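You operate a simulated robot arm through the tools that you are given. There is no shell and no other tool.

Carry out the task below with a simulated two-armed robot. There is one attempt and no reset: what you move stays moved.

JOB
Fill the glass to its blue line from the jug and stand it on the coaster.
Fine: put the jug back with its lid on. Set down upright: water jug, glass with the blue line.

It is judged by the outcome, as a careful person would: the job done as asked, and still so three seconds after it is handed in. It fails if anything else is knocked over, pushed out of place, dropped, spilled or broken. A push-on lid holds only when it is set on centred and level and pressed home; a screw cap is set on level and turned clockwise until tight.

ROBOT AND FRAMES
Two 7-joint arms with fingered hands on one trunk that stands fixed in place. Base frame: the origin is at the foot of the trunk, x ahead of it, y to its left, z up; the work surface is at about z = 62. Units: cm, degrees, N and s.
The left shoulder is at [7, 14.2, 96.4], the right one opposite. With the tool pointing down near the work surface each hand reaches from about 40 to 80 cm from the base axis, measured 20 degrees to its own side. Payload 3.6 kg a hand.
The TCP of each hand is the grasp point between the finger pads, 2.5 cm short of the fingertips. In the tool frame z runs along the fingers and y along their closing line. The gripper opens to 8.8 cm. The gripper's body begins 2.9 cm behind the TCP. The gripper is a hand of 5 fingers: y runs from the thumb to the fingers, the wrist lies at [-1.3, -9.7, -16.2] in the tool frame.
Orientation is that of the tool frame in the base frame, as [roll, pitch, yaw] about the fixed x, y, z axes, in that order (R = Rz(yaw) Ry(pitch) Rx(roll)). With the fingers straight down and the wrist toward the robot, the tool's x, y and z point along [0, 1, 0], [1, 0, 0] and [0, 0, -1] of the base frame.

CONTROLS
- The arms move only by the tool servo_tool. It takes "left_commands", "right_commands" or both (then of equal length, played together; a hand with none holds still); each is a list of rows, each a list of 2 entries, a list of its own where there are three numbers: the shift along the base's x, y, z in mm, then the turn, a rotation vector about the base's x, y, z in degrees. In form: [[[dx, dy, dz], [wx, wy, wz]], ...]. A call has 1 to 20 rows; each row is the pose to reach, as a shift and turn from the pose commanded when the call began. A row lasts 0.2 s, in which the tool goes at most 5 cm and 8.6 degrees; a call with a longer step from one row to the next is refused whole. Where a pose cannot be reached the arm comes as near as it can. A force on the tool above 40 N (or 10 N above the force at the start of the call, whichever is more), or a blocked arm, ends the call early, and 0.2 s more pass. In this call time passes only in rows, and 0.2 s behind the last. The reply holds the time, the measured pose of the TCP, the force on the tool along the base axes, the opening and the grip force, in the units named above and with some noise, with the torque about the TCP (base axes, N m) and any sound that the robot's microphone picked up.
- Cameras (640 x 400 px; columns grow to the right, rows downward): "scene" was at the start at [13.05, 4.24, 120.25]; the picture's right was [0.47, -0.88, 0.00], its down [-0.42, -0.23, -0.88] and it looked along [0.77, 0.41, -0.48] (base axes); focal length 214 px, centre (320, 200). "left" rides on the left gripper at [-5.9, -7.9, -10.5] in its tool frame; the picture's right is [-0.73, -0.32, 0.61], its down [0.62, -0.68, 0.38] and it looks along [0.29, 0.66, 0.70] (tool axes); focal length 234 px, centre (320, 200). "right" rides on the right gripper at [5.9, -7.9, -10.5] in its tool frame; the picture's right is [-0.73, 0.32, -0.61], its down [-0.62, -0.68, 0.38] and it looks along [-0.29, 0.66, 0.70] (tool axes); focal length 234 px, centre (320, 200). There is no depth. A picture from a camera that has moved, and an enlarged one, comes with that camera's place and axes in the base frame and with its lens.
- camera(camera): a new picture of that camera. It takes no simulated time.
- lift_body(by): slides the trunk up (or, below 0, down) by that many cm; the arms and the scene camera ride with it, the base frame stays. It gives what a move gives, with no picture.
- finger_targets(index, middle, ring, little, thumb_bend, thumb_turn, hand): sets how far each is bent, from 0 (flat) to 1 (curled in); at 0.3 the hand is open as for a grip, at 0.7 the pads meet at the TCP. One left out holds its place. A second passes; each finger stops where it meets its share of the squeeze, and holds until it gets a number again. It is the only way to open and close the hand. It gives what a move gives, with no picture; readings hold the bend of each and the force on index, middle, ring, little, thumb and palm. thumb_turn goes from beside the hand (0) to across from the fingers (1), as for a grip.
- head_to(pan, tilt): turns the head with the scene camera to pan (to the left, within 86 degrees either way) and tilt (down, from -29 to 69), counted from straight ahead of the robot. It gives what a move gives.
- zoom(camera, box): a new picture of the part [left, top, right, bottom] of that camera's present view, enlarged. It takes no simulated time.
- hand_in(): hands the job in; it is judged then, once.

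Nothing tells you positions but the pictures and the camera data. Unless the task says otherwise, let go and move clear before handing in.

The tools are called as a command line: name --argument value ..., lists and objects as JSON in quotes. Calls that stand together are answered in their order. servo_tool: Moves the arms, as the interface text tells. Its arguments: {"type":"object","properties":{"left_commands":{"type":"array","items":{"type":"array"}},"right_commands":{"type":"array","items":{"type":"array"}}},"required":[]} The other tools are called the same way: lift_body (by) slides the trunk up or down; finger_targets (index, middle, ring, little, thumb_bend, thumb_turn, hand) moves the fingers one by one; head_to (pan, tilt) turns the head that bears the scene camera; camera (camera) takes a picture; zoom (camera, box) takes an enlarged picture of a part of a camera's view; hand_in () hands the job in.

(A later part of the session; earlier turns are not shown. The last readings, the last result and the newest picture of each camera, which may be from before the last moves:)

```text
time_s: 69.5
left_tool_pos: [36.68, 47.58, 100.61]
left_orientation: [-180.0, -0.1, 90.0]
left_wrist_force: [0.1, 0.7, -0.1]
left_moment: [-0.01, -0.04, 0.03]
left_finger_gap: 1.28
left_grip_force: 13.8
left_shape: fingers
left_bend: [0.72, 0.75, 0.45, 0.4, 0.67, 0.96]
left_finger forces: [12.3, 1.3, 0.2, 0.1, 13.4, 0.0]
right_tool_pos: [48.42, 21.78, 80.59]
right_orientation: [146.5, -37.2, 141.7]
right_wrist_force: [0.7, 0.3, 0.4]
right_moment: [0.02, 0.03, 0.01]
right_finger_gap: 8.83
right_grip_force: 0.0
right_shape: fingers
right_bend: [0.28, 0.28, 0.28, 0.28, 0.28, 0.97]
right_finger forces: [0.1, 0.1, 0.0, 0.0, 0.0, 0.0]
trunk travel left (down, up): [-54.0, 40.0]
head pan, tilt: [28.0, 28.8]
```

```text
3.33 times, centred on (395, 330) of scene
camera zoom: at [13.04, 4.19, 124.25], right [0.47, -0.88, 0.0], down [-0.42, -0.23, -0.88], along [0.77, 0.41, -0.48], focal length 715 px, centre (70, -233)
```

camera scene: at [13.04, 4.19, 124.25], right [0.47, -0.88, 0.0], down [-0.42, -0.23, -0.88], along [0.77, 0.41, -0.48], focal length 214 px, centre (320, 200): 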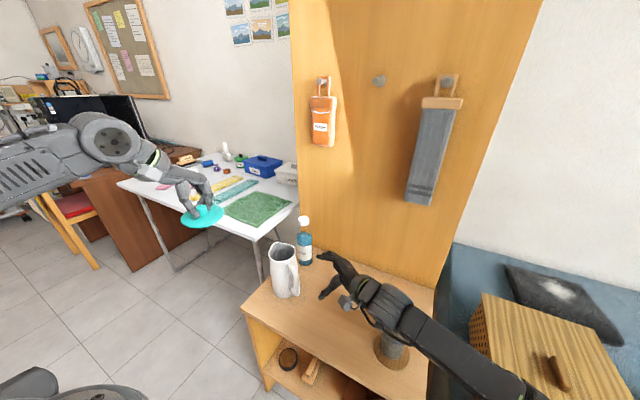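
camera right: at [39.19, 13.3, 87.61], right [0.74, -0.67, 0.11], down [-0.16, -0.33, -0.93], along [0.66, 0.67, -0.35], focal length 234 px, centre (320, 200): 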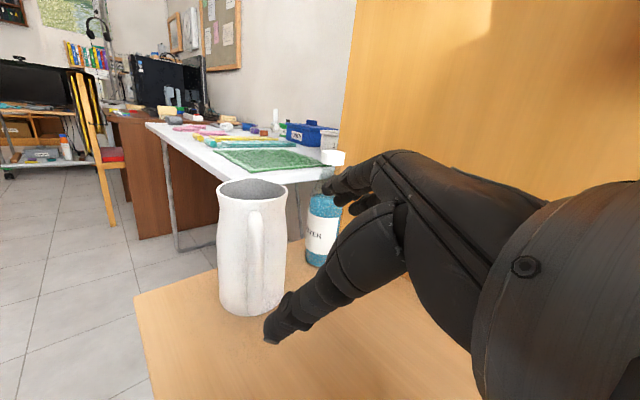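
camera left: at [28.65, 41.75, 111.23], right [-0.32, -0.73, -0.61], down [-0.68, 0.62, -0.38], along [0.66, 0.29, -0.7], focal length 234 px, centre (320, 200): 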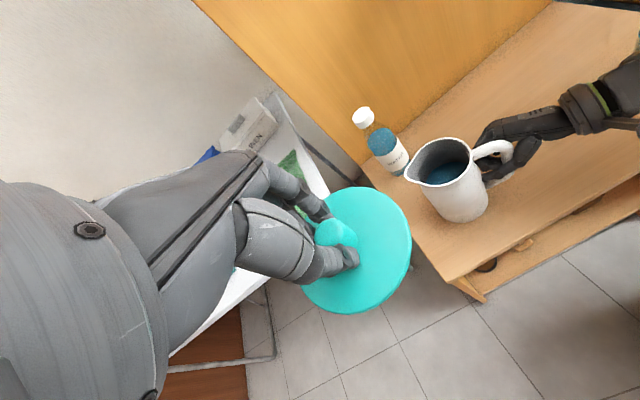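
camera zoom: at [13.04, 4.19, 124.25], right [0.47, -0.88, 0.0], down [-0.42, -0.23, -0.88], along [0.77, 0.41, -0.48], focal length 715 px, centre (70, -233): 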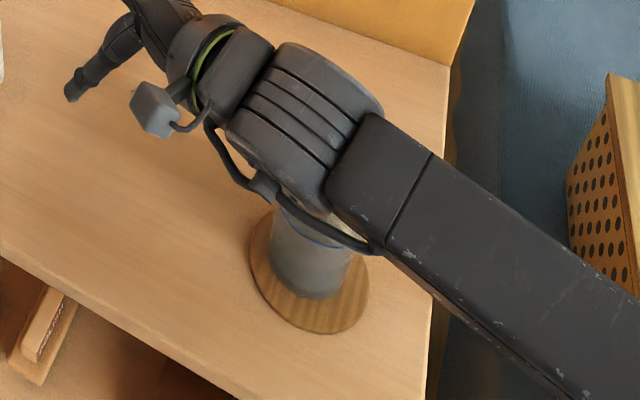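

The jug now stands near (51, 37.7), close to where it started, with its handle at about −112° (toward the robot-right). That lets me grasp it with a nearly level hand, fingers along the spout direction, clear of the glass. I'll reorient.

servo_tool --right_commands '[[[0, -8, 15], [4.5, 3.6, -5.1]], [[-5, -16, 30], [9.0, 7.1, -10.2]], [[-12, -20, 34], [13.5, 10.7, -15.2]], [[-20, -24, 34], [18.0, 14.2, -20.3]], [[-28, -27, 34], [22.5, 17.8, -25.4]], [[-36, -30, 34], [27.0, 21.3, -30.5]], [[-43, -32, 34], [31.5, 24.9, -35.5]], [[-49, -33, 34], [36.0, 28.4, -40.6]]]'

camera --camera "right"

camera --camera "scene"

```text
time_s: 70.5
left_tool_pos: [36.84, 47.62, 100.66]
left_orientation: [-180.0, -0.1, 90.0]
left_wrist_force: [0.4, -0.2, 0.7]
left_moment: [0.03, -0.01, 0.0]
left_finger_gap: 1.26
left_grip_force: 13.6
left_shape: fingers
left_bend: [0.72, 0.75, 0.45, 0.4, 0.67, 0.96]
left_finger forces: [12.4, 1.3, 0.2, 0.0, 13.3, 0.0]
right_tool_pos: [48.21, 12.49, 75.64]
right_orientation: [153.4, -48.5, 113.8]
right_wrist_force: [0.2, -0.4, -1.0]
right_moment: [0.01, 0.0, -0.01]
right_finger_gap: 8.87
right_grip_force: 0.0
right_shape: fingers
right_bend: [0.28, 0.28, 0.28, 0.28, 0.28, 0.98]
right_finger forces: [0.1, 0.1, 0.1, 0.0, 0.1, 0.0]
right hand out of reach, approached as far as the arm can: row 4, 5
trunk travel left (down, up): [-54.0, 40.0]
head pan, tilt: [28.0, 28.8]
stopped in row 5 (right hand): the arm was blocked; the commanded pose is now the measured one
```

```text
taken
camera right: at [37.78, 7.33, 83.9], right [0.42, -0.9, -0.09], down [-0.43, -0.11, -0.9], along [0.8, 0.41, -0.44], focal length 234 px, centre (320, 200)
```

right: 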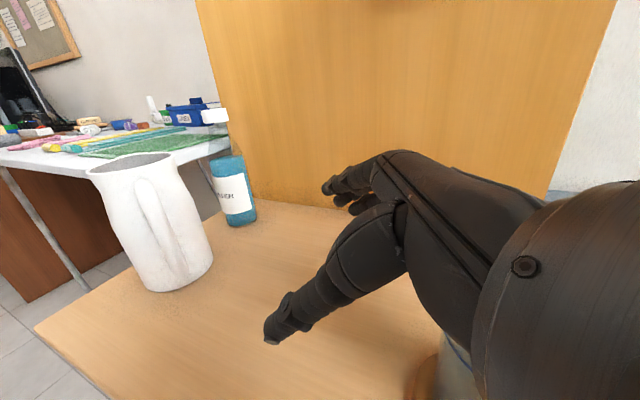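

```text
taken
camera scene: at [13.12, 4.03, 124.25], right [0.47, -0.88, 0.0], down [-0.43, -0.22, -0.88], along [0.77, 0.41, -0.48], focal length 214 px, centre (320, 200)
```

scene: 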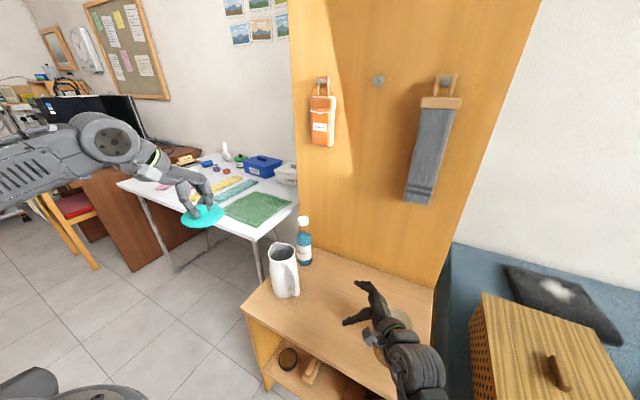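

The arm deviated and was blocked near the glass. I'll check the glass before moving anything.

zoom --camera "scene" --box '[330, 270, 460, 400]'

zoom --camera "right" --box '[360, 240, 520, 400]'

camera --camera "left"

```text
3.08 times, centred on (395, 335) of scene
camera zoom: at [13.12, 4.03, 124.25], right [0.47, -0.88, 0.0], down [-0.43, -0.22, -0.88], along [0.77, 0.41, -0.48], focal length 660 px, centre (89, -215)
```

zoom: 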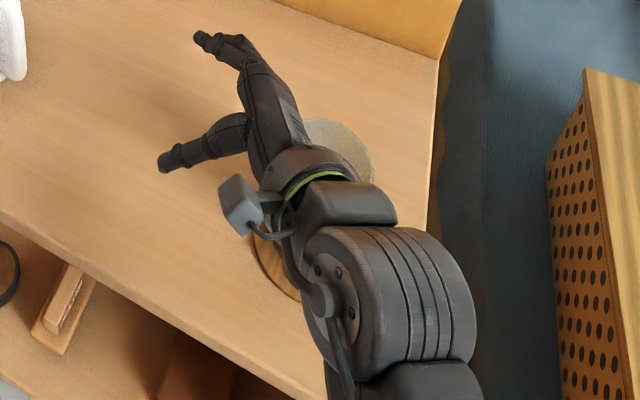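

```text
2.50 times, centred on (440, 320) of right
camera zoom: at [37.78, 7.33, 83.9], right [0.42, -0.9, -0.09], down [-0.43, -0.11, -0.9], along [0.8, 0.41, -0.44], focal length 585 px, centre (20, -100)
```

zoom: 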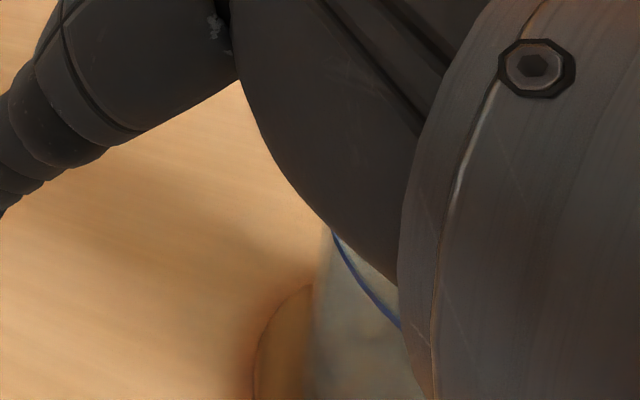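

```text
taken
camera left: at [28.79, 41.5, 111.28], right [-0.32, -0.72, -0.61], down [-0.68, 0.62, -0.38], along [0.66, 0.29, -0.7], focal length 234 px, centre (320, 200)
```

left: 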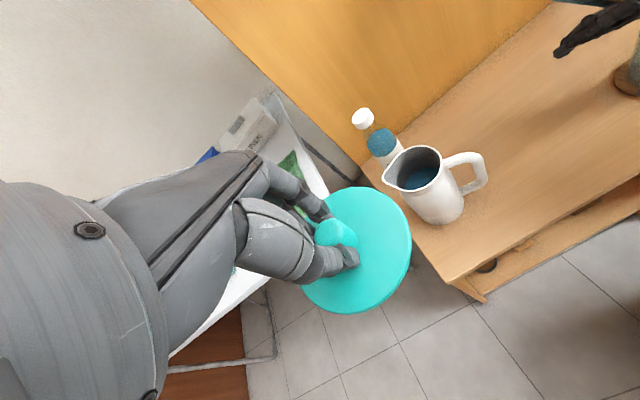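

The glass appears still upright on the coaster behind the hand. I'll lift the hand straight up, slowly.

servo_tool --right_commands '[[[0, 0, 5], [0, 0, 0]], [[0, 0, 12], [0, 0, 0]], [[0, 0, 25], [0, 0, 0]]]'

zoom --camera "scene" --box '[330, 270, 460, 400]'

camera --camera "right"

```text
time_s: 71.2
left_tool_pos: [36.45, 47.63, 100.65]
left_orientation: [179.8, 0.1, 90.0]
left_wrist_force: [0.0, -0.9, 0.8]
left_moment: [-0.01, -0.01, -0.02]
left_finger_gap: 1.28
left_grip_force: 14.4
left_shape: fingers
left_bend: [0.72, 0.75, 0.45, 0.4, 0.67, 0.96]
left_finger forces: [12.3, 1.3, 0.3, 0.1, 13.2, 0.0]
right_tool_pos: [49.02, 7.08, 72.89]
right_orientation: [156.2, -37.7, 111.1]
right_wrist_force: [1.8, 0.8, 19.9]
right_moment: [-0.98, -0.5, 0.09]
right_finger_gap: 8.85
right_grip_force: 9.0
right_shape: fingers
right_bend: [0.28, 0.28, 0.28, 0.25, 0.28, 0.98]
right_finger forces: [0.0, 0.0, 0.0, 18.0, 0.0, 0.0]
trunk travel left (down, up): [-54.0, 40.0]
head pan, tilt: [28.0, 28.8]
stopped in row 3 (right hand): the force on the tool passed its limit at 46 N (the readings are from after the stop); the commanded pose is now the measured one
```

```text
3.08 times, centred on (395, 335) of scene
camera zoom: at [12.77, 4.24, 124.31], right [0.47, -0.88, 0.0], down [-0.42, -0.23, -0.88], along [0.77, 0.41, -0.48], focal length 660 px, centre (89, -215)
```

zoom: 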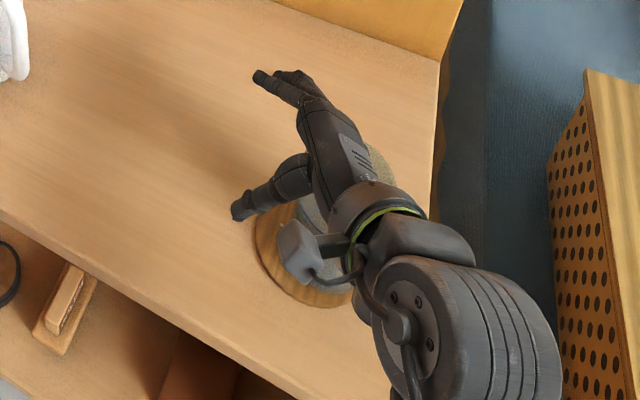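

```text
taken
camera right: at [38.08, 3.74, 81.53], right [0.4, -0.91, 0.1], down [-0.39, -0.27, -0.88], along [0.83, 0.31, -0.47], focal length 234 px, centre (320, 200)
```

right: 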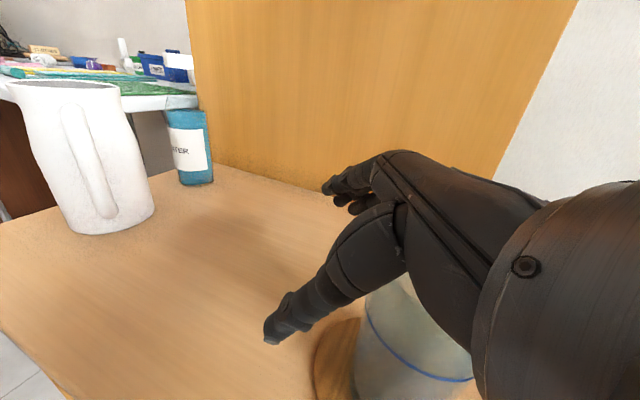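

The arm's motion went astray through an awkward joint configuration and the little finger is pressing near the glass. The trunk lift moves the hand straight up without changing the arm's joints, so I'll use that.

lift_body --by 3

zoom --camera "scene" --box '[330, 270, 460, 400]'

camera --camera "right"

```text
time_s: 72.0
left_tool_pos: [36.73, 47.64, 103.63]
left_orientation: [180.0, 0.1, 89.9]
left_wrist_force: [0.4, 0.5, -0.9]
left_moment: [0.01, 0.01, 0.0]
left_finger_gap: 1.28
left_grip_force: 13.1
left_shape: fingers
left_bend: [0.72, 0.75, 0.45, 0.4, 0.67, 0.96]
left_finger forces: [12.3, 1.3, 0.2, 0.0, 13.3, 0.0]
right_tool_pos: [49.12, 7.17, 75.59]
right_orientation: [156.7, -37.6, 110.7]
right_wrist_force: [-0.5, 0.4, -0.2]
right_moment: [0.01, 0.0, 0.03]
right_finger_gap: 8.84
right_grip_force: 0.0
right_shape: fingers
right_bend: [0.28, 0.28, 0.28, 0.28, 0.28, 0.98]
right_finger forces: [0.1, 0.1, 0.0, 0.0, 0.0, 0.0]
trunk travel left (down, up): [-57.0, 37.0]
head pan, tilt: [28.0, 28.8]
```

```text
3.08 times, centred on (395, 335) of scene
camera zoom: at [13.08, 4.27, 127.24], right [0.47, -0.88, 0.0], down [-0.42, -0.23, -0.88], along [0.77, 0.41, -0.48], focal length 660 px, centre (89, -215)
```

zoom: 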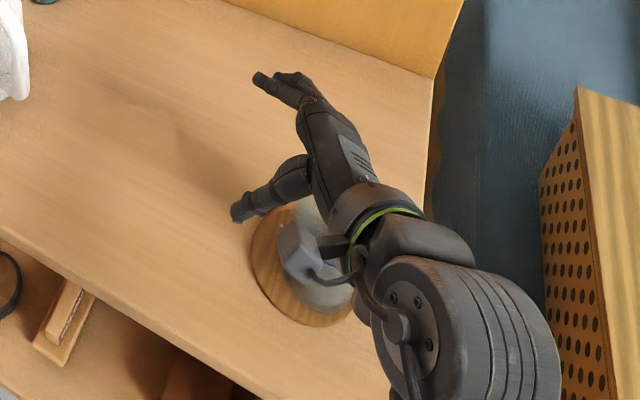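

```text
taken
camera right: at [38.3, 3.75, 84.28], right [0.4, -0.91, 0.1], down [-0.4, -0.27, -0.87], along [0.82, 0.31, -0.48], focal length 234 px, centre (320, 200)
```

right: 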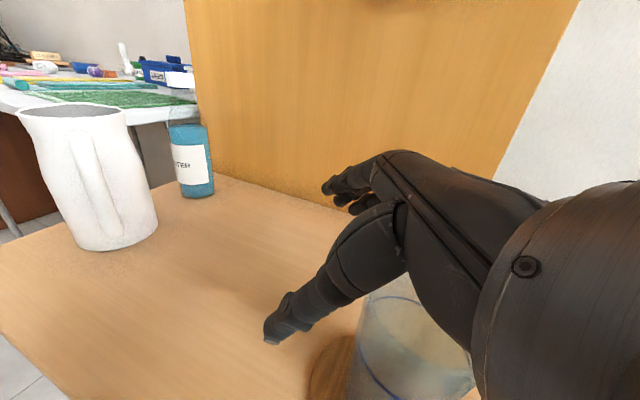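

The hand is free and the glass is still upright. I'll lift further to get well clear.

lift_body --by 9

zoom --camera "scene" --box '[330, 270, 460, 400]'

camera --camera "right"

camera --camera "left"

```text
time_s: 73.2
left_tool_pos: [36.78, 47.63, 112.67]
left_orientation: [-180.0, 0.0, 90.0]
left_wrist_force: [-0.2, 0.0, -0.6]
left_moment: [-0.01, 0.0, 0.0]
left_finger_gap: 1.27
left_grip_force: 14.1
left_shape: fingers
left_bend: [0.72, 0.75, 0.45, 0.4, 0.67, 0.96]
left_finger forces: [12.3, 1.3, 0.2, 0.1, 13.4, 0.1]
right_tool_pos: [49.05, 7.21, 84.62]
right_orientation: [156.6, -37.7, 110.7]
right_wrist_force: [0.0, 0.2, -0.1]
right_moment: [0.03, -0.03, 0.01]
right_finger_gap: 8.87
right_grip_force: 0.0
right_shape: fingers
right_bend: [0.28, 0.28, 0.28, 0.28, 0.28, 0.98]
right_finger forces: [0.0, 0.0, 0.0, 0.1, 0.1, 0.0]
trunk travel left (down, up): [-66.0, 28.0]
head pan, tilt: [28.0, 28.8]
```

```text
3.08 times, centred on (395, 335) of scene
camera zoom: at [13.06, 4.26, 136.24], right [0.47, -0.88, 0.0], down [-0.42, -0.23, -0.88], along [0.77, 0.41, -0.48], focal length 660 px, centre (89, -215)
```

zoom: 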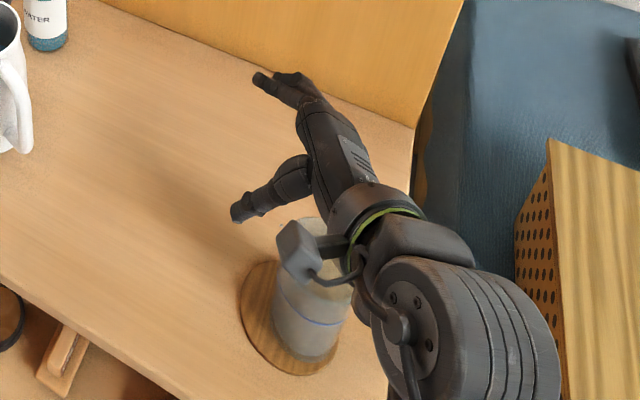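

```text
taken
camera right: at [38.27, 3.75, 93.29], right [0.4, -0.91, 0.1], down [-0.4, -0.27, -0.87], along [0.82, 0.31, -0.48], focal length 234 px, centre (320, 200)
```

right: 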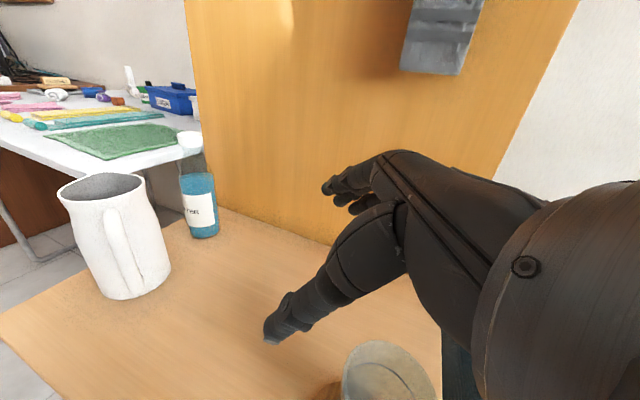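

```text
taken
camera left: at [28.72, 41.72, 123.21], right [-0.32, -0.73, -0.61], down [-0.68, 0.62, -0.38], along [0.66, 0.29, -0.7], focal length 234 px, centre (320, 200)
```

left: 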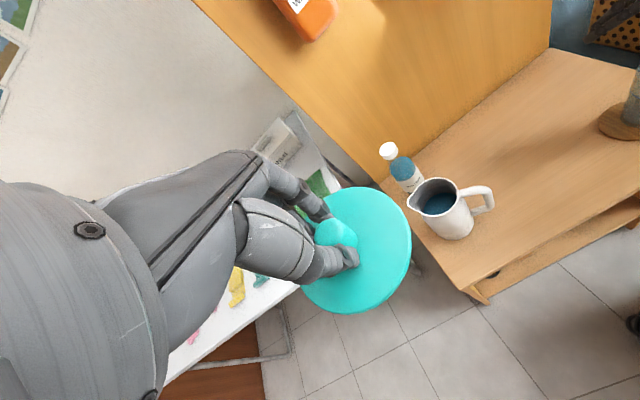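

The glass survived and is still on the coaster, but it was nudged about 1.6 cm off centre. I'll return the right hand to its familiar fingers-down pose, then re-centre the glass.

servo_tool --right_commands '[[[0, 0, 20], [-6.8, 2.6, -2.0]], [[0, 0, 40], [-13.6, 5.3, -4.1]], [[0, 0, 50], [-20.4, 7.9, -6.1]], [[0, 0, 60], [-27.2, 10.5, -8.2]], [[0, 0, 70], [-34.0, 13.2, -10.2]], [[0, 0, 80], [-40.8, 15.8, -12.3]]]'

camera --camera "right"

camera --camera "scene"

```text
time_s: 74.7
left_tool_pos: [36.66, 47.77, 112.54]
left_orientation: [179.9, 0.0, 90.0]
left_wrist_force: [-0.2, 0.1, -0.7]
left_moment: [0.0, 0.02, 0.0]
left_finger_gap: 1.3
left_grip_force: 13.2
left_shape: fingers
left_bend: [0.72, 0.75, 0.45, 0.4, 0.67, 0.96]
left_finger forces: [12.3, 1.4, 0.2, 0.0, 13.3, 0.0]
right_tool_pos: [49.12, 7.28, 92.75]
right_orientation: [-179.9, 0.2, 89.6]
right_wrist_force: [-0.4, 0.2, -0.1]
right_moment: [0.01, -0.03, 0.0]
right_finger_gap: 8.87
right_grip_force: 0.1
right_shape: fingers
right_bend: [0.28, 0.28, 0.28, 0.28, 0.28, 0.98]
right_finger forces: [0.0, 0.1, 0.0, 0.1, 0.0, 0.0]
right hand out of reach, approached as far as the arm can: row 1, 2
trunk travel left (down, up): [-66.0, 28.0]
head pan, tilt: [28.0, 28.8]
```

```text
taken
camera right: at [41.42, 13.29, 103.19], right [0.32, -0.73, 0.61], down [-0.69, -0.62, -0.38], along [0.65, -0.3, -0.7], focal length 234 px, centre (320, 200)
```

right: 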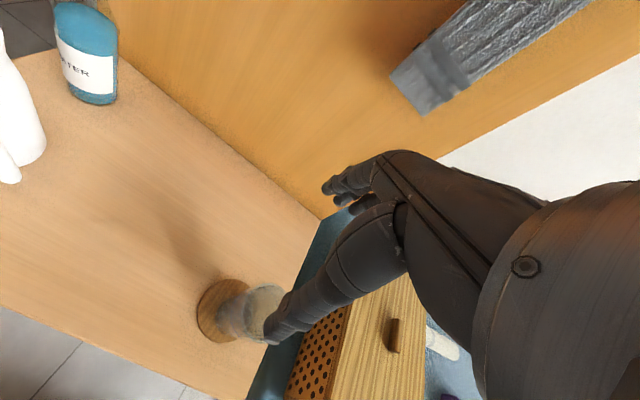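

```text
taken
camera scene: at [12.96, 4.4, 136.24], right [0.47, -0.88, 0.0], down [-0.42, -0.23, -0.88], along [0.77, 0.41, -0.48], focal length 214 px, centre (320, 200)
```

scene: 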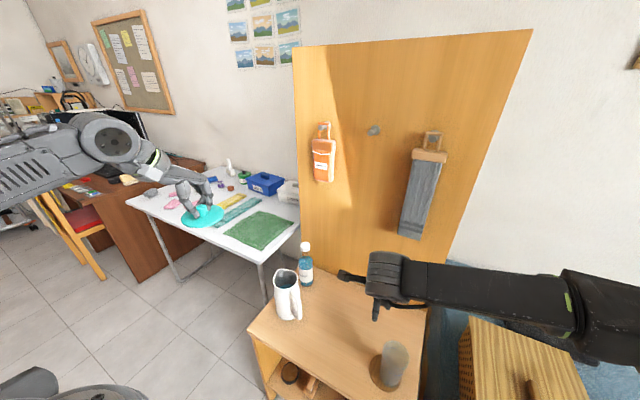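

zoom --camera "scene" --box '[340, 310, 440, 400]'

zoom --camera "right" --box '[160, 230, 340, 380]'

zoom --camera "scene" --box '[250, 235, 340, 335]'

```text
4.44 times, centred on (390, 355) of scene
camera zoom: at [12.96, 4.4, 136.24], right [0.47, -0.88, 0.0], down [-0.42, -0.23, -0.88], along [0.77, 0.41, -0.48], focal length 953 px, centre (9, -489)
```

zoom: 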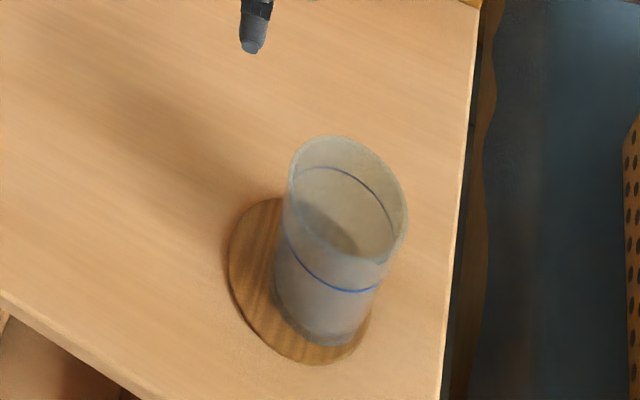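

```text
2.67 times, centred on (250, 305) of right
camera zoom: at [41.42, 13.29, 103.19], right [0.32, -0.73, 0.61], down [-0.69, -0.62, -0.38], along [0.65, -0.3, -0.7], focal length 624 px, centre (507, -80)
```

zoom: 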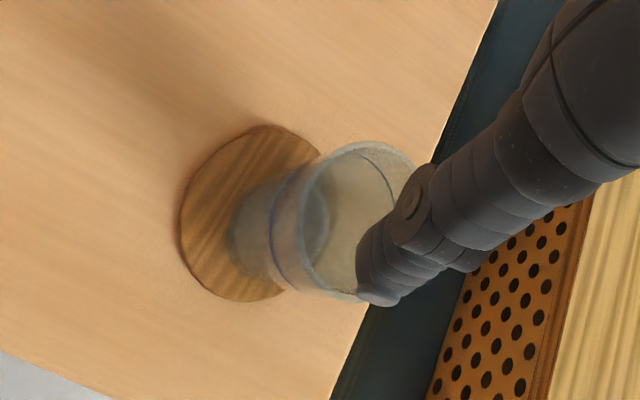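

```text
4.00 times, centred on (295, 285) of scene
camera zoom: at [12.96, 4.4, 136.24], right [0.47, -0.88, 0.0], down [-0.42, -0.23, -0.88], along [0.77, 0.41, -0.48], focal length 858 px, centre (420, -140)
```

zoom: 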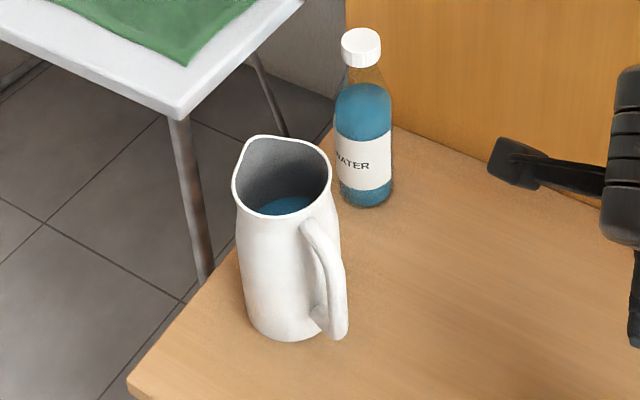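

The glass stands fully on the coaster. Next I'll turn the jug on the table so its handle faces −85°, which the arm can grasp level. I'll nudge the handle sideways with the right thumb from above, first moving over it.

servo_tool --right_commands '[[[4, 40, 0], [0, 0, 0]], [[8, 80, 0], [0, 0, 0]], [[12, 120, 0], [0, 0, 0]], [[16, 160, 0], [0, 0, 0]], [[20, 200, 0], [0, 0, 0]], [[21, 237, 0], [0, 0, 0]], [[21, 237, -40], [0, 0, 0]], [[21, 237, -80], [0, 0, 0]]]'

camera --camera "right"

zoom --camera "scene" --box '[240, 220, 360, 335]'

zoom --camera "left" --box '[370, 120, 550, 260]'

```text
time_s: 76.5
left_tool_pos: [36.9, 47.72, 112.56]
left_orientation: [-180.0, 0.0, 90.1]
left_wrist_force: [-0.8, 0.3, -0.3]
left_moment: [-0.02, 0.04, -0.04]
left_finger_gap: 1.31
left_grip_force: 12.8
left_shape: fingers
left_bend: [0.72, 0.75, 0.45, 0.4, 0.67, 0.96]
left_finger forces: [12.4, 1.3, 0.2, 0.1, 13.3, 0.1]
right_tool_pos: [50.96, 22.82, 88.23]
right_orientation: [-179.8, -0.1, 89.7]
right_wrist_force: [0.0, -0.8, 0.0]
right_moment: [0.02, 0.0, 0.0]
right_finger_gap: 8.87
right_grip_force: 0.0
right_shape: fingers
right_bend: [0.28, 0.28, 0.28, 0.28, 0.28, 0.98]
right_finger forces: [0.0, 0.1, 0.0, 0.0, 0.0, 0.0]
right hand out of reach, approached as far as the arm can: row 5, 6, 7, 8
trunk travel left (down, up): [-66.0, 28.0]
head pan, tilt: [28.0, 28.8]
```

```text
taken
camera right: at [43.32, 28.66, 98.79], right [0.32, -0.73, 0.61], down [-0.69, -0.62, -0.38], along [0.65, -0.29, -0.7], focal length 234 px, centre (320, 200)
```

right: 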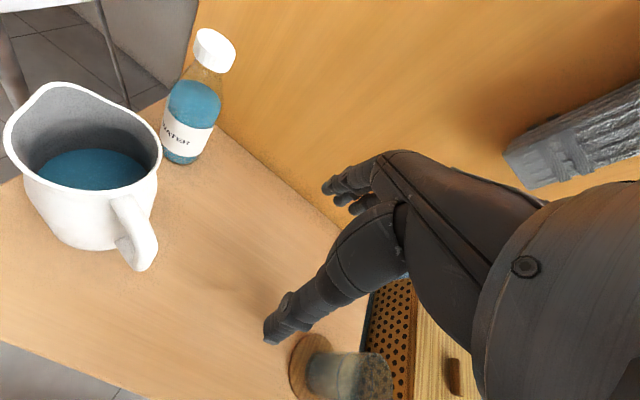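

```text
3.48 times, centred on (300, 278) of scene
camera zoom: at [13.18, 4.21, 136.24], right [0.47, -0.88, 0.0], down [-0.43, -0.23, -0.88], along [0.77, 0.41, -0.48], focal length 746 px, centre (390, -70)
```

zoom: 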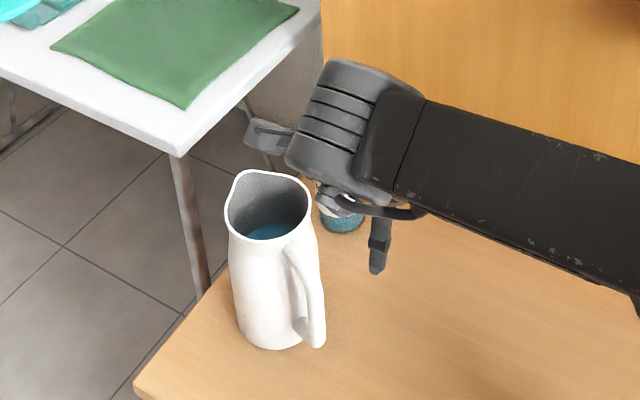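

```text
2.86 times, centred on (460, 190) of left
camera zoom: at [28.82, 41.68, 123.21], right [-0.32, -0.73, -0.61], down [-0.68, 0.62, -0.38], along [0.66, 0.29, -0.7], focal length 669 px, centre (-80, 229)
```

zoom: 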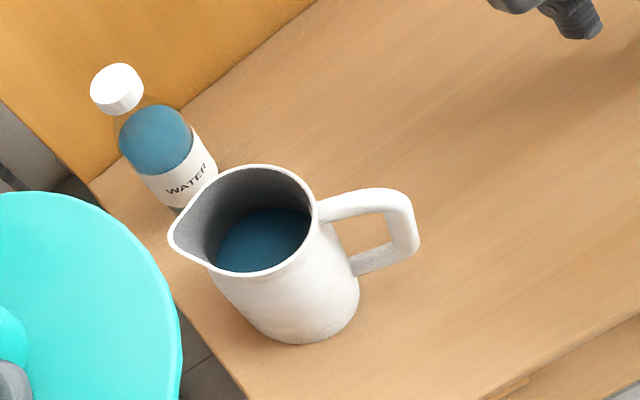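

The trunk is too high for that reach. I'll lower it 9 cm; the hand stays clear of the jug.

lift_body --by -9

servo_tool --right_commands '[[[0, 10, 20], [0, 0, 0]], [[0, 30, 45], [0, 0, 0]], [[2, 55, 60], [0, 0, 0]], [[2, 82, 60], [0, 0, 0]], [[2, 82, 30], [0, 0, 0]]]'

camera --camera "right"

zoom --camera "scene" --box '[240, 200, 360, 315]'

zoom --camera "left" --box '[370, 100, 550, 240]'

```text
time_s: 77.7
left_tool_pos: [36.46, 47.66, 103.66]
left_orientation: [180.0, 0.0, 89.9]
left_wrist_force: [0.2, 0.4, 0.4]
left_moment: [-0.02, 0.0, 0.0]
left_finger_gap: 1.27
left_grip_force: 13.6
left_shape: fingers
left_bend: [0.72, 0.75, 0.45, 0.4, 0.67, 0.96]
left_finger forces: [12.3, 1.3, 0.2, 0.0, 13.4, 0.0]
right_tool_pos: [50.89, 22.62, 79.44]
right_orientation: [-179.8, 0.0, 89.6]
right_wrist_force: [0.7, -0.6, 0.2]
right_moment: [-0.04, 0.02, -0.03]
right_finger_gap: 8.86
right_grip_force: 0.0
right_shape: fingers
right_bend: [0.28, 0.28, 0.28, 0.28, 0.28, 0.98]
right_finger forces: [0.0, 0.0, 0.1, 0.1, 0.0, 0.1]
trunk travel left (down, up): [-57.0, 37.0]
head pan, tilt: [28.0, 28.8]
```

```text
time_s: 78.9
left_tool_pos: [36.75, 47.68, 103.53]
left_orientation: [180.0, 0.1, 89.9]
left_wrist_force: [1.0, -1.0, -0.1]
left_moment: [0.05, 0.02, 0.03]
left_finger_gap: 1.26
left_grip_force: 13.4
left_shape: fingers
left_bend: [0.72, 0.75, 0.45, 0.4, 0.67, 0.96]
left_finger forces: [12.3, 1.3, 0.3, 0.0, 13.3, 0.1]
right_tool_pos: [51.17, 23.32, 81.48]
right_orientation: [-179.8, -0.1, 89.8]
right_wrist_force: [-0.1, 0.2, 0.0]
right_moment: [0.03, 0.02, 0.0]
right_finger_gap: 8.86
right_grip_force: 0.1
right_shape: fingers
right_bend: [0.28, 0.28, 0.28, 0.28, 0.28, 0.98]
right_finger forces: [0.0, 0.0, 0.1, 0.0, 0.0, 0.1]
right hand out of reach, approached as far as the arm can: row 1, 2, 3, 4, 5
trunk travel left (down, up): [-57.0, 37.0]
head pan, tilt: [28.0, 28.8]
```

```text
taken
camera right: at [43.43, 29.16, 91.98], right [0.32, -0.73, 0.61], down [-0.69, -0.62, -0.38], along [0.65, -0.29, -0.7], focal length 234 px, centre (320, 200)
```

right: 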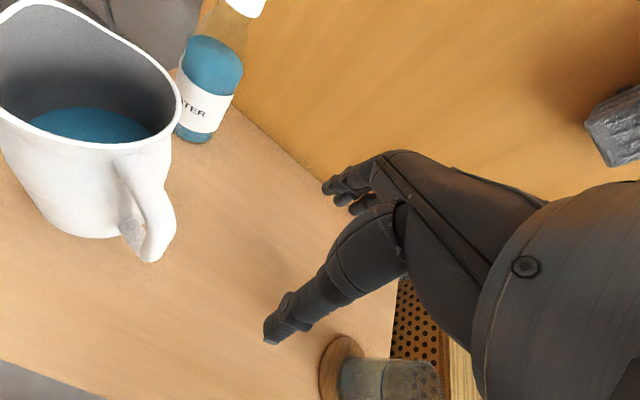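

```text
3.48 times, centred on (300, 258) of scene
camera zoom: at [13.06, 4.25, 127.24], right [0.47, -0.88, 0.0], down [-0.42, -0.23, -0.88], along [0.77, 0.41, -0.48], focal length 746 px, centre (390, 0)
```

zoom: 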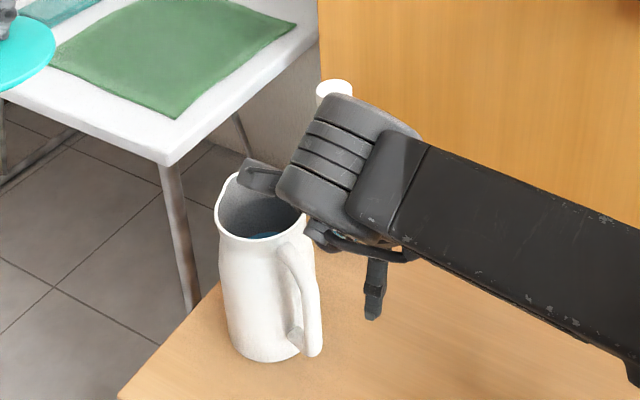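

```text
2.86 times, centred on (460, 170) of left
camera zoom: at [28.72, 41.71, 114.22], right [-0.32, -0.73, -0.61], down [-0.68, 0.62, -0.38], along [0.66, 0.29, -0.7], focal length 669 px, centre (-80, 286)
```

zoom: 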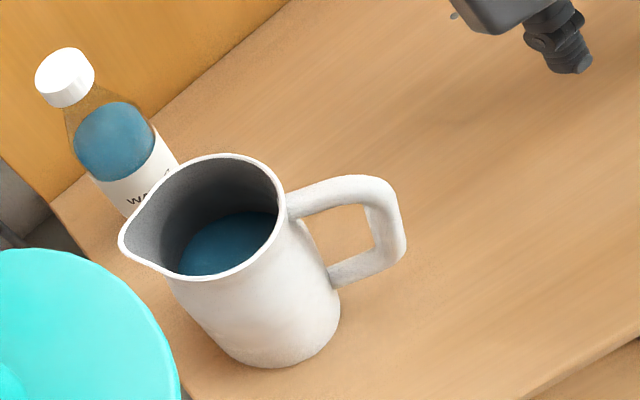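

The fingers-down pose can't reach that far left at this yaw. I'll return to the arm-across pose, which worked before, in free space.

servo_tool --right_commands '[[[2, -15, 15], [0, 0, 7]], [[4, -30, 30], [0, 0, 14]], [[6, -45, 45], [0, 0, 20.5]], [[8, -60, 60], [0, 0, 27]]]'

servo_tool --right_commands '[[[0, 0, 0], [7.1, 3.6, 0]], [[0, 0, 0], [14.2, 7.2, 0]], [[0, 0, 0], [21.3, 10.9, 0]], [[0, 0, 0], [28.4, 14.5, 0]], [[0, 0, 0], [35.5, 18.1, 0]], [[0, 0, 0], [42.6, 21.7, 0]], [[0, 0, 0], [49.0, 25.0, 0]]]'

camera --camera "scene"

```text
time_s: 79.9
left_tool_pos: [36.76, 47.61, 103.69]
left_orientation: [179.9, -0.1, 90.2]
left_wrist_force: [0.1, -0.7, -0.3]
left_moment: [0.03, -0.04, 0.01]
left_finger_gap: 1.27
left_grip_force: 13.4
left_shape: fingers
left_bend: [0.72, 0.75, 0.45, 0.4, 0.67, 0.96]
left_finger forces: [12.3, 1.2, 0.2, 0.0, 13.3, 0.1]
right_tool_pos: [51.8, 16.85, 87.81]
right_orientation: [-179.9, 0.1, 116.8]
right_wrist_force: [-0.3, 0.5, 0.8]
right_moment: [-0.01, 0.0, -0.01]
right_finger_gap: 8.89
right_grip_force: 0.1
right_shape: fingers
right_bend: [0.28, 0.28, 0.28, 0.28, 0.28, 0.98]
right_finger forces: [0.0, 0.1, 0.0, 0.0, 0.1, 0.0]
trunk travel left (down, up): [-57.0, 37.0]
head pan, tilt: [28.0, 28.8]
```

```text
time_s: 81.5
left_tool_pos: [36.84, 47.49, 103.56]
left_orientation: [-179.9, 0.0, 90.1]
left_wrist_force: [0.3, 0.2, -0.4]
left_moment: [0.04, -0.05, 0.0]
left_finger_gap: 1.27
left_grip_force: 13.2
left_shape: fingers
left_bend: [0.72, 0.75, 0.45, 0.4, 0.67, 0.96]
left_finger forces: [12.4, 1.3, 0.3, 0.1, 13.3, 0.0]
right_tool_pos: [51.78, 16.94, 87.8]
right_orientation: [-179.3, -55.0, 116.5]
right_wrist_force: [-0.2, 0.4, -0.2]
right_moment: [0.0, 0.01, 0.0]
right_finger_gap: 8.89
right_grip_force: 0.1
right_shape: fingers
right_bend: [0.28, 0.28, 0.28, 0.28, 0.28, 0.98]
right_finger forces: [0.1, 0.0, 0.1, 0.0, 0.0, 0.0]
trunk travel left (down, up): [-57.0, 37.0]
head pan, tilt: [28.0, 28.8]
```

```text
taken
camera scene: at [13.07, 4.22, 127.25], right [0.47, -0.88, 0.0], down [-0.42, -0.23, -0.88], along [0.77, 0.41, -0.48], focal length 214 px, centre (320, 200)
```

scene: 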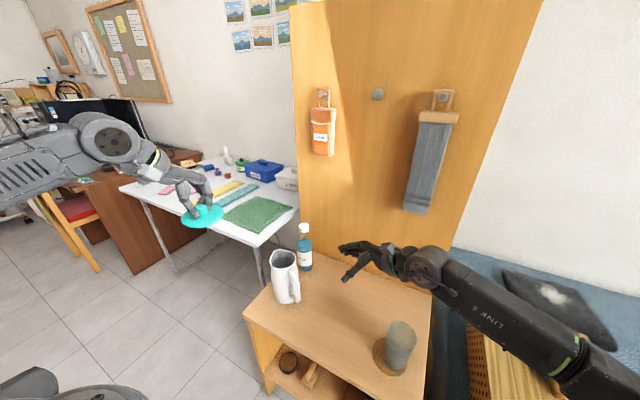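

servo_tool --right_commands '[[[0, 0, 0], [6.7, 3.4, 0]], [[0, 0, 0], [13.4, 6.8, 0]], [[0, 0, 0], [20, 10.2, 0]], [[0, 0, 0], [26.7, 13.6, 0]]]'

servo_tool --right_commands '[[[0, 5, 0], [0, 0, -5]], [[0, 10, 0], [0, 0, -10]], [[0, 15, 0], [0, 0, -15]], [[0, 20, 0], [0, 0, -20]]]'

camera --camera "scene"

camera --camera "right"

```text
time_s: 82.5
left_tool_pos: [36.72, 47.6, 103.64]
left_orientation: [-180.0, 0.0, 90.0]
left_wrist_force: [0.3, -1.1, 0.1]
left_moment: [0.0, 0.02, 0.0]
left_finger_gap: 1.27
left_grip_force: 13.7
left_shape: fingers
left_bend: [0.72, 0.75, 0.45, 0.4, 0.67, 0.96]
left_finger forces: [12.4, 1.2, 0.2, 0.0, 13.3, 0.1]
right_tool_pos: [51.75, 16.96, 87.77]
right_orientation: [-177.5, -85.1, 114.7]
right_wrist_force: [-0.3, 0.9, -0.2]
right_moment: [-0.04, 0.0, -0.01]
right_finger_gap: 8.86
right_grip_force: 0.0
right_shape: fingers
right_bend: [0.28, 0.28, 0.28, 0.28, 0.28, 0.98]
right_finger forces: [0.1, 0.0, 0.0, 0.0, 0.1, 0.0]
trunk travel left (down, up): [-57.0, 37.0]
head pan, tilt: [28.0, 28.8]
```

```text
time_s: 83.5
left_tool_pos: [36.74, 47.69, 103.72]
left_orientation: [-180.0, 0.0, 90.0]
left_wrist_force: [0.1, 0.3, -0.7]
left_moment: [0.01, -0.02, -0.02]
left_finger_gap: 1.28
left_grip_force: 13.6
left_shape: fingers
left_bend: [0.72, 0.75, 0.45, 0.4, 0.67, 0.96]
left_finger forces: [12.3, 1.3, 0.1, 0.1, 13.3, 0.0]
right_tool_pos: [51.96, 19.04, 87.86]
right_orientation: [-177.1, -85.1, 94.2]
right_wrist_force: [0.3, -0.2, 0.7]
right_moment: [0.02, 0.04, -0.01]
right_finger_gap: 8.84
right_grip_force: 0.0
right_shape: fingers
right_bend: [0.28, 0.28, 0.28, 0.28, 0.28, 0.98]
right_finger forces: [0.1, 0.0, 0.0, 0.0, 0.1, 0.0]
trunk travel left (down, up): [-57.0, 37.0]
head pan, tilt: [28.0, 28.8]
```

```text
taken
camera scene: at [13.01, 4.29, 127.25], right [0.47, -0.88, 0.0], down [-0.42, -0.23, -0.88], along [0.77, 0.41, -0.48], focal length 214 px, centre (320, 200)
```

scene: 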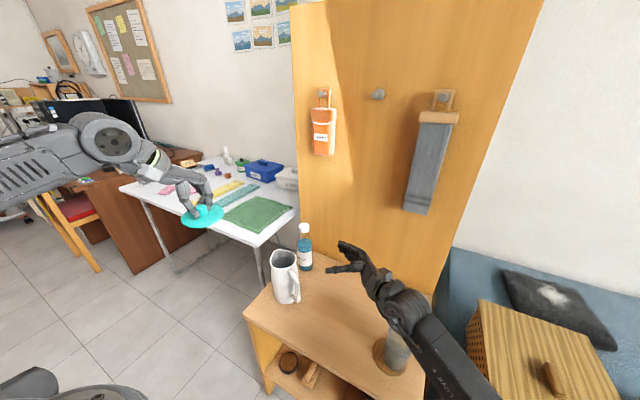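

```text
taken
camera right: at [45.45, 8.23, 94.51], right [0.4, -0.62, -0.67], down [-0.72, 0.24, -0.65], along [0.57, 0.74, -0.35], focal length 234 px, centre (320, 200)
```

right: 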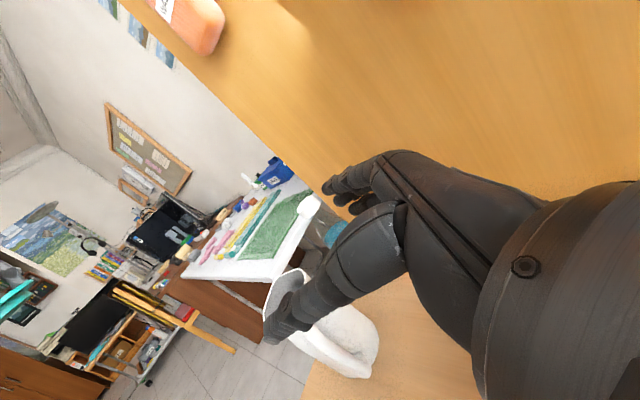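

Level pose is reachable now with fingers at 97°. I'll try yawing further toward 75–80°, while checking that the arm stays on track.

servo_tool --right_commands '[[[-8, 0, 0], [0, 0, -4]], [[-16, 0, 0], [0, 0, -8]], [[-24, 0, 0], [0, 0, -12]], [[-32, 0, 0], [0, 0, -16]]]'

camera --camera "scene"

camera --camera "right"

```text
time_s: 84.6
left_tool_pos: [36.73, 47.59, 103.5]
left_orientation: [180.0, 0.1, 89.9]
left_wrist_force: [-0.4, -0.7, 0.0]
left_moment: [-0.01, -0.01, 0.01]
left_finger_gap: 1.27
left_grip_force: 13.4
left_shape: fingers
left_bend: [0.72, 0.75, 0.45, 0.4, 0.67, 0.96]
left_finger forces: [12.5, 1.2, 0.2, 0.0, 13.3, 0.1]
right_tool_pos: [50.45, 14.04, 81.49]
right_orientation: [171.7, -75.0, 88.7]
right_wrist_force: [-0.3, 0.3, -0.1]
right_moment: [0.01, 0.02, 0.04]
right_finger_gap: 8.9
right_grip_force: 0.1
right_shape: fingers
right_bend: [0.28, 0.28, 0.28, 0.28, 0.28, 0.98]
right_finger forces: [0.0, 0.0, 0.0, 0.0, 0.1, 0.0]
trunk travel left (down, up): [-57.0, 37.0]
head pan, tilt: [28.0, 28.8]
stopped in row 4 (right hand): the arm was blocked; the commanded pose is now the measured one
```

```text
taken
camera scene: at [13.05, 4.26, 127.25], right [0.47, -0.88, 0.0], down [-0.42, -0.23, -0.88], along [0.77, 0.41, -0.48], focal length 214 px, centre (320, 200)
```

scene: 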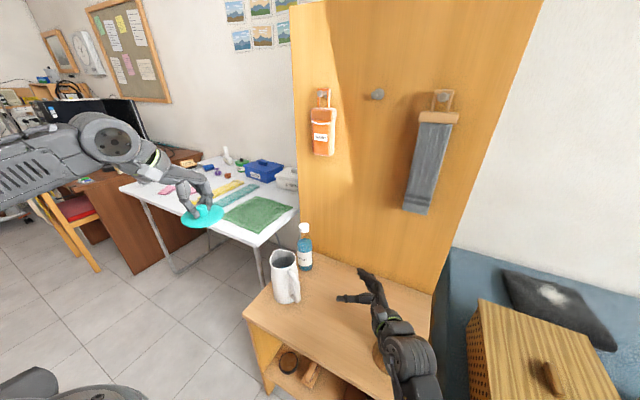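

```text
taken
camera right: at [41.09, 6.79, 89.48], right [0.21, -0.82, -0.54], down [-0.61, 0.31, -0.72], along [0.76, 0.48, -0.43], focal length 234 px, centre (320, 200)
```

right: 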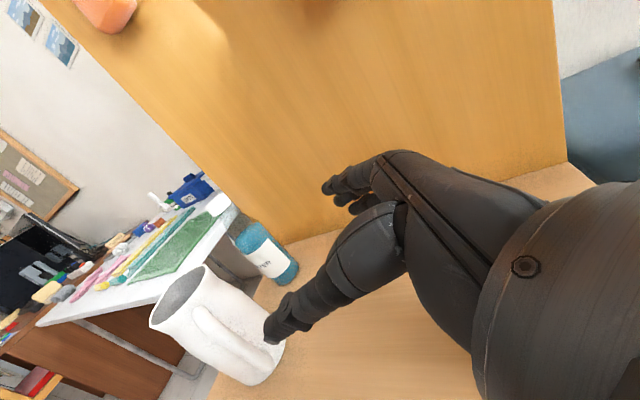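

That yaw is beyond this arm's range, so I'll go back to 97° and turn the jug's handle instead. I'll retreat to the level pose.

servo_tool --right_commands '[[[4, 10, 20], [0, 0, 3]], [[8, 20, 40], [0, 0, 7]], [[12, 35, 55], [0, 0, 12]], [[16, 50, 64], [0, 0, 17]]]'

zoom --camera "scene" --box '[330, 290, 460, 400]'

camera --camera "right"

```text
time_s: 85.6
left_tool_pos: [36.77, 47.67, 103.6]
left_orientation: [180.0, 0.1, 90.0]
left_wrist_force: [0.1, -1.0, -0.5]
left_moment: [-0.04, 0.03, -0.01]
left_finger_gap: 1.26
left_grip_force: 13.5
left_shape: fingers
left_bend: [0.72, 0.75, 0.45, 0.4, 0.67, 0.96]
left_finger forces: [12.4, 1.3, 0.2, 0.0, 13.1, 0.1]
right_tool_pos: [51.97, 19.12, 88.01]
right_orientation: [172.1, -75.2, 105.4]
right_wrist_force: [-0.2, -0.1, 0.2]
right_moment: [0.01, -0.01, 0.0]
right_finger_gap: 8.88
right_grip_force: 0.1
right_shape: fingers
right_bend: [0.28, 0.28, 0.28, 0.28, 0.28, 0.98]
right_finger forces: [0.1, 0.0, 0.1, 0.1, 0.0, 0.0]
trunk travel left (down, up): [-57.0, 37.0]
head pan, tilt: [28.0, 28.8]
```

```text
3.64 times, centred on (395, 345) of scene
camera zoom: at [13.1, 4.25, 127.24], right [0.47, -0.88, 0.0], down [-0.43, -0.23, -0.88], along [0.77, 0.41, -0.48], focal length 780 px, centre (47, -327)
```

zoom: 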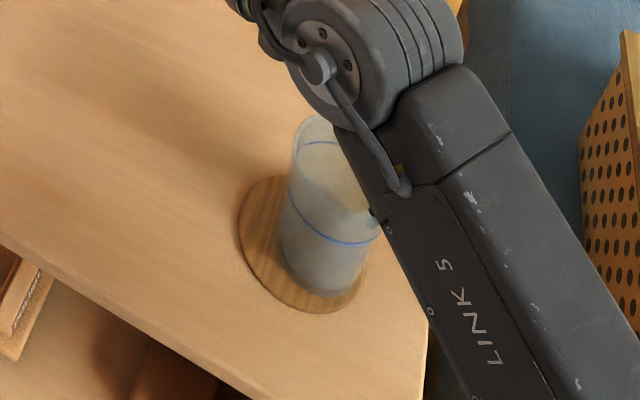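

```text
taken
camera right: at [45.22, 9.37, 95.96], right [0.44, -0.72, -0.54], down [-0.68, 0.12, -0.72], along [0.58, 0.69, -0.43], focal length 234 px, centre (320, 200)
```

right: 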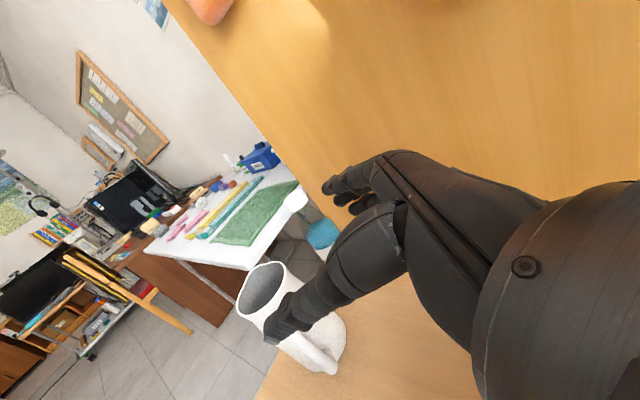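

I can combine both steps. I'll bring the open level hand above the handle and lower it so the bar is between thumb and fingers, then move sideways so the thumb turns the jug into alignment before closing. First I move above the handle.

servo_tool --right_commands '[[[-1, 25, 2], [2.5, 0.3, 0]], [[-2, 50, 3], [5, 0.6, 0]], [[-4, 75, 3], [7.5, 0.9, 0]], [[-7, 100, 3], [9.9, 1.2, 0]], [[-7, 115, 3], [9.9, 1.2, 0]]]'

camera --camera "right"

camera --camera "scene"

zoom --camera "left" --box '[370, 80, 550, 240]'

```text
time_s: 86.8
left_tool_pos: [36.83, 47.57, 103.55]
left_orientation: [179.9, 0.1, 90.0]
left_wrist_force: [-0.7, -0.6, -0.3]
left_moment: [-0.02, -0.01, 0.0]
left_finger_gap: 1.29
left_grip_force: 13.7
left_shape: fingers
left_bend: [0.72, 0.75, 0.45, 0.4, 0.67, 0.96]
left_finger forces: [12.3, 1.3, 0.2, 0.0, 13.2, 0.0]
right_tool_pos: [51.26, 30.64, 88.29]
right_orientation: [154.9, -84.9, 122.4]
right_wrist_force: [-0.6, 0.3, 0.3]
right_moment: [0.01, 0.03, 0.0]
right_finger_gap: 8.88
right_grip_force: 0.0
right_shape: fingers
right_bend: [0.28, 0.28, 0.28, 0.28, 0.28, 0.98]
right_finger forces: [0.1, 0.0, 0.0, 0.1, 0.0, 0.0]
trunk travel left (down, up): [-57.0, 37.0]
head pan, tilt: [28.0, 28.8]
```

```text
taken
camera right: at [44.69, 19.75, 94.59], right [0.43, -0.61, -0.66], down [-0.69, 0.24, -0.68], along [0.58, 0.75, -0.32], focal length 234 px, centre (320, 200)
```

right: 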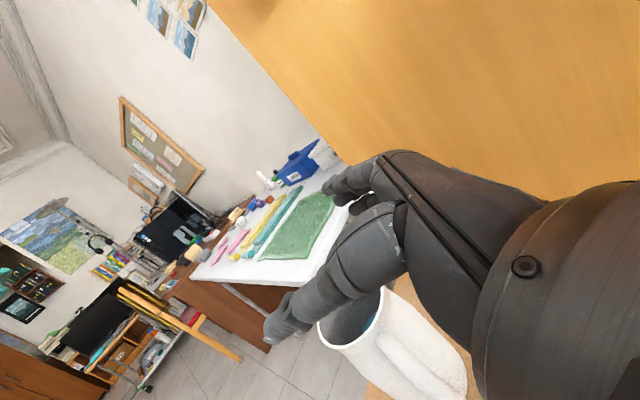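

```text
taken
camera scene: at [13.06, 4.27, 127.24], right [0.47, -0.88, 0.0], down [-0.42, -0.23, -0.88], along [0.77, 0.41, -0.48], focal length 214 px, centre (320, 200)
```

scene: 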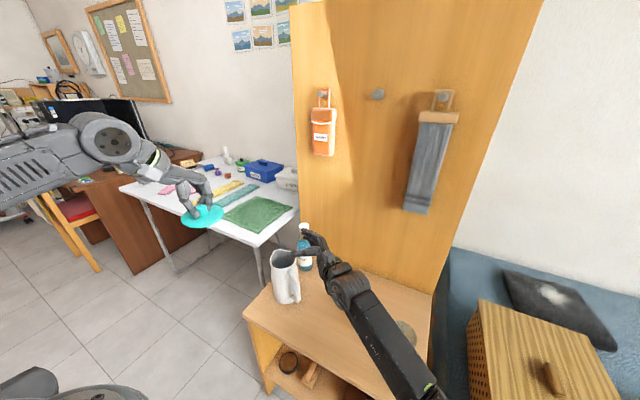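

```text
2.50 times, centred on (460, 160) of left
camera zoom: at [28.72, 41.72, 114.21], right [-0.32, -0.73, -0.61], down [-0.68, 0.62, -0.38], along [0.66, 0.29, -0.7], focal length 585 px, centre (-30, 300)
```

zoom: 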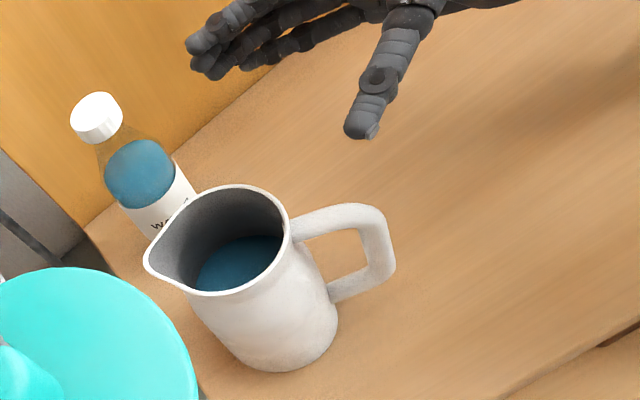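

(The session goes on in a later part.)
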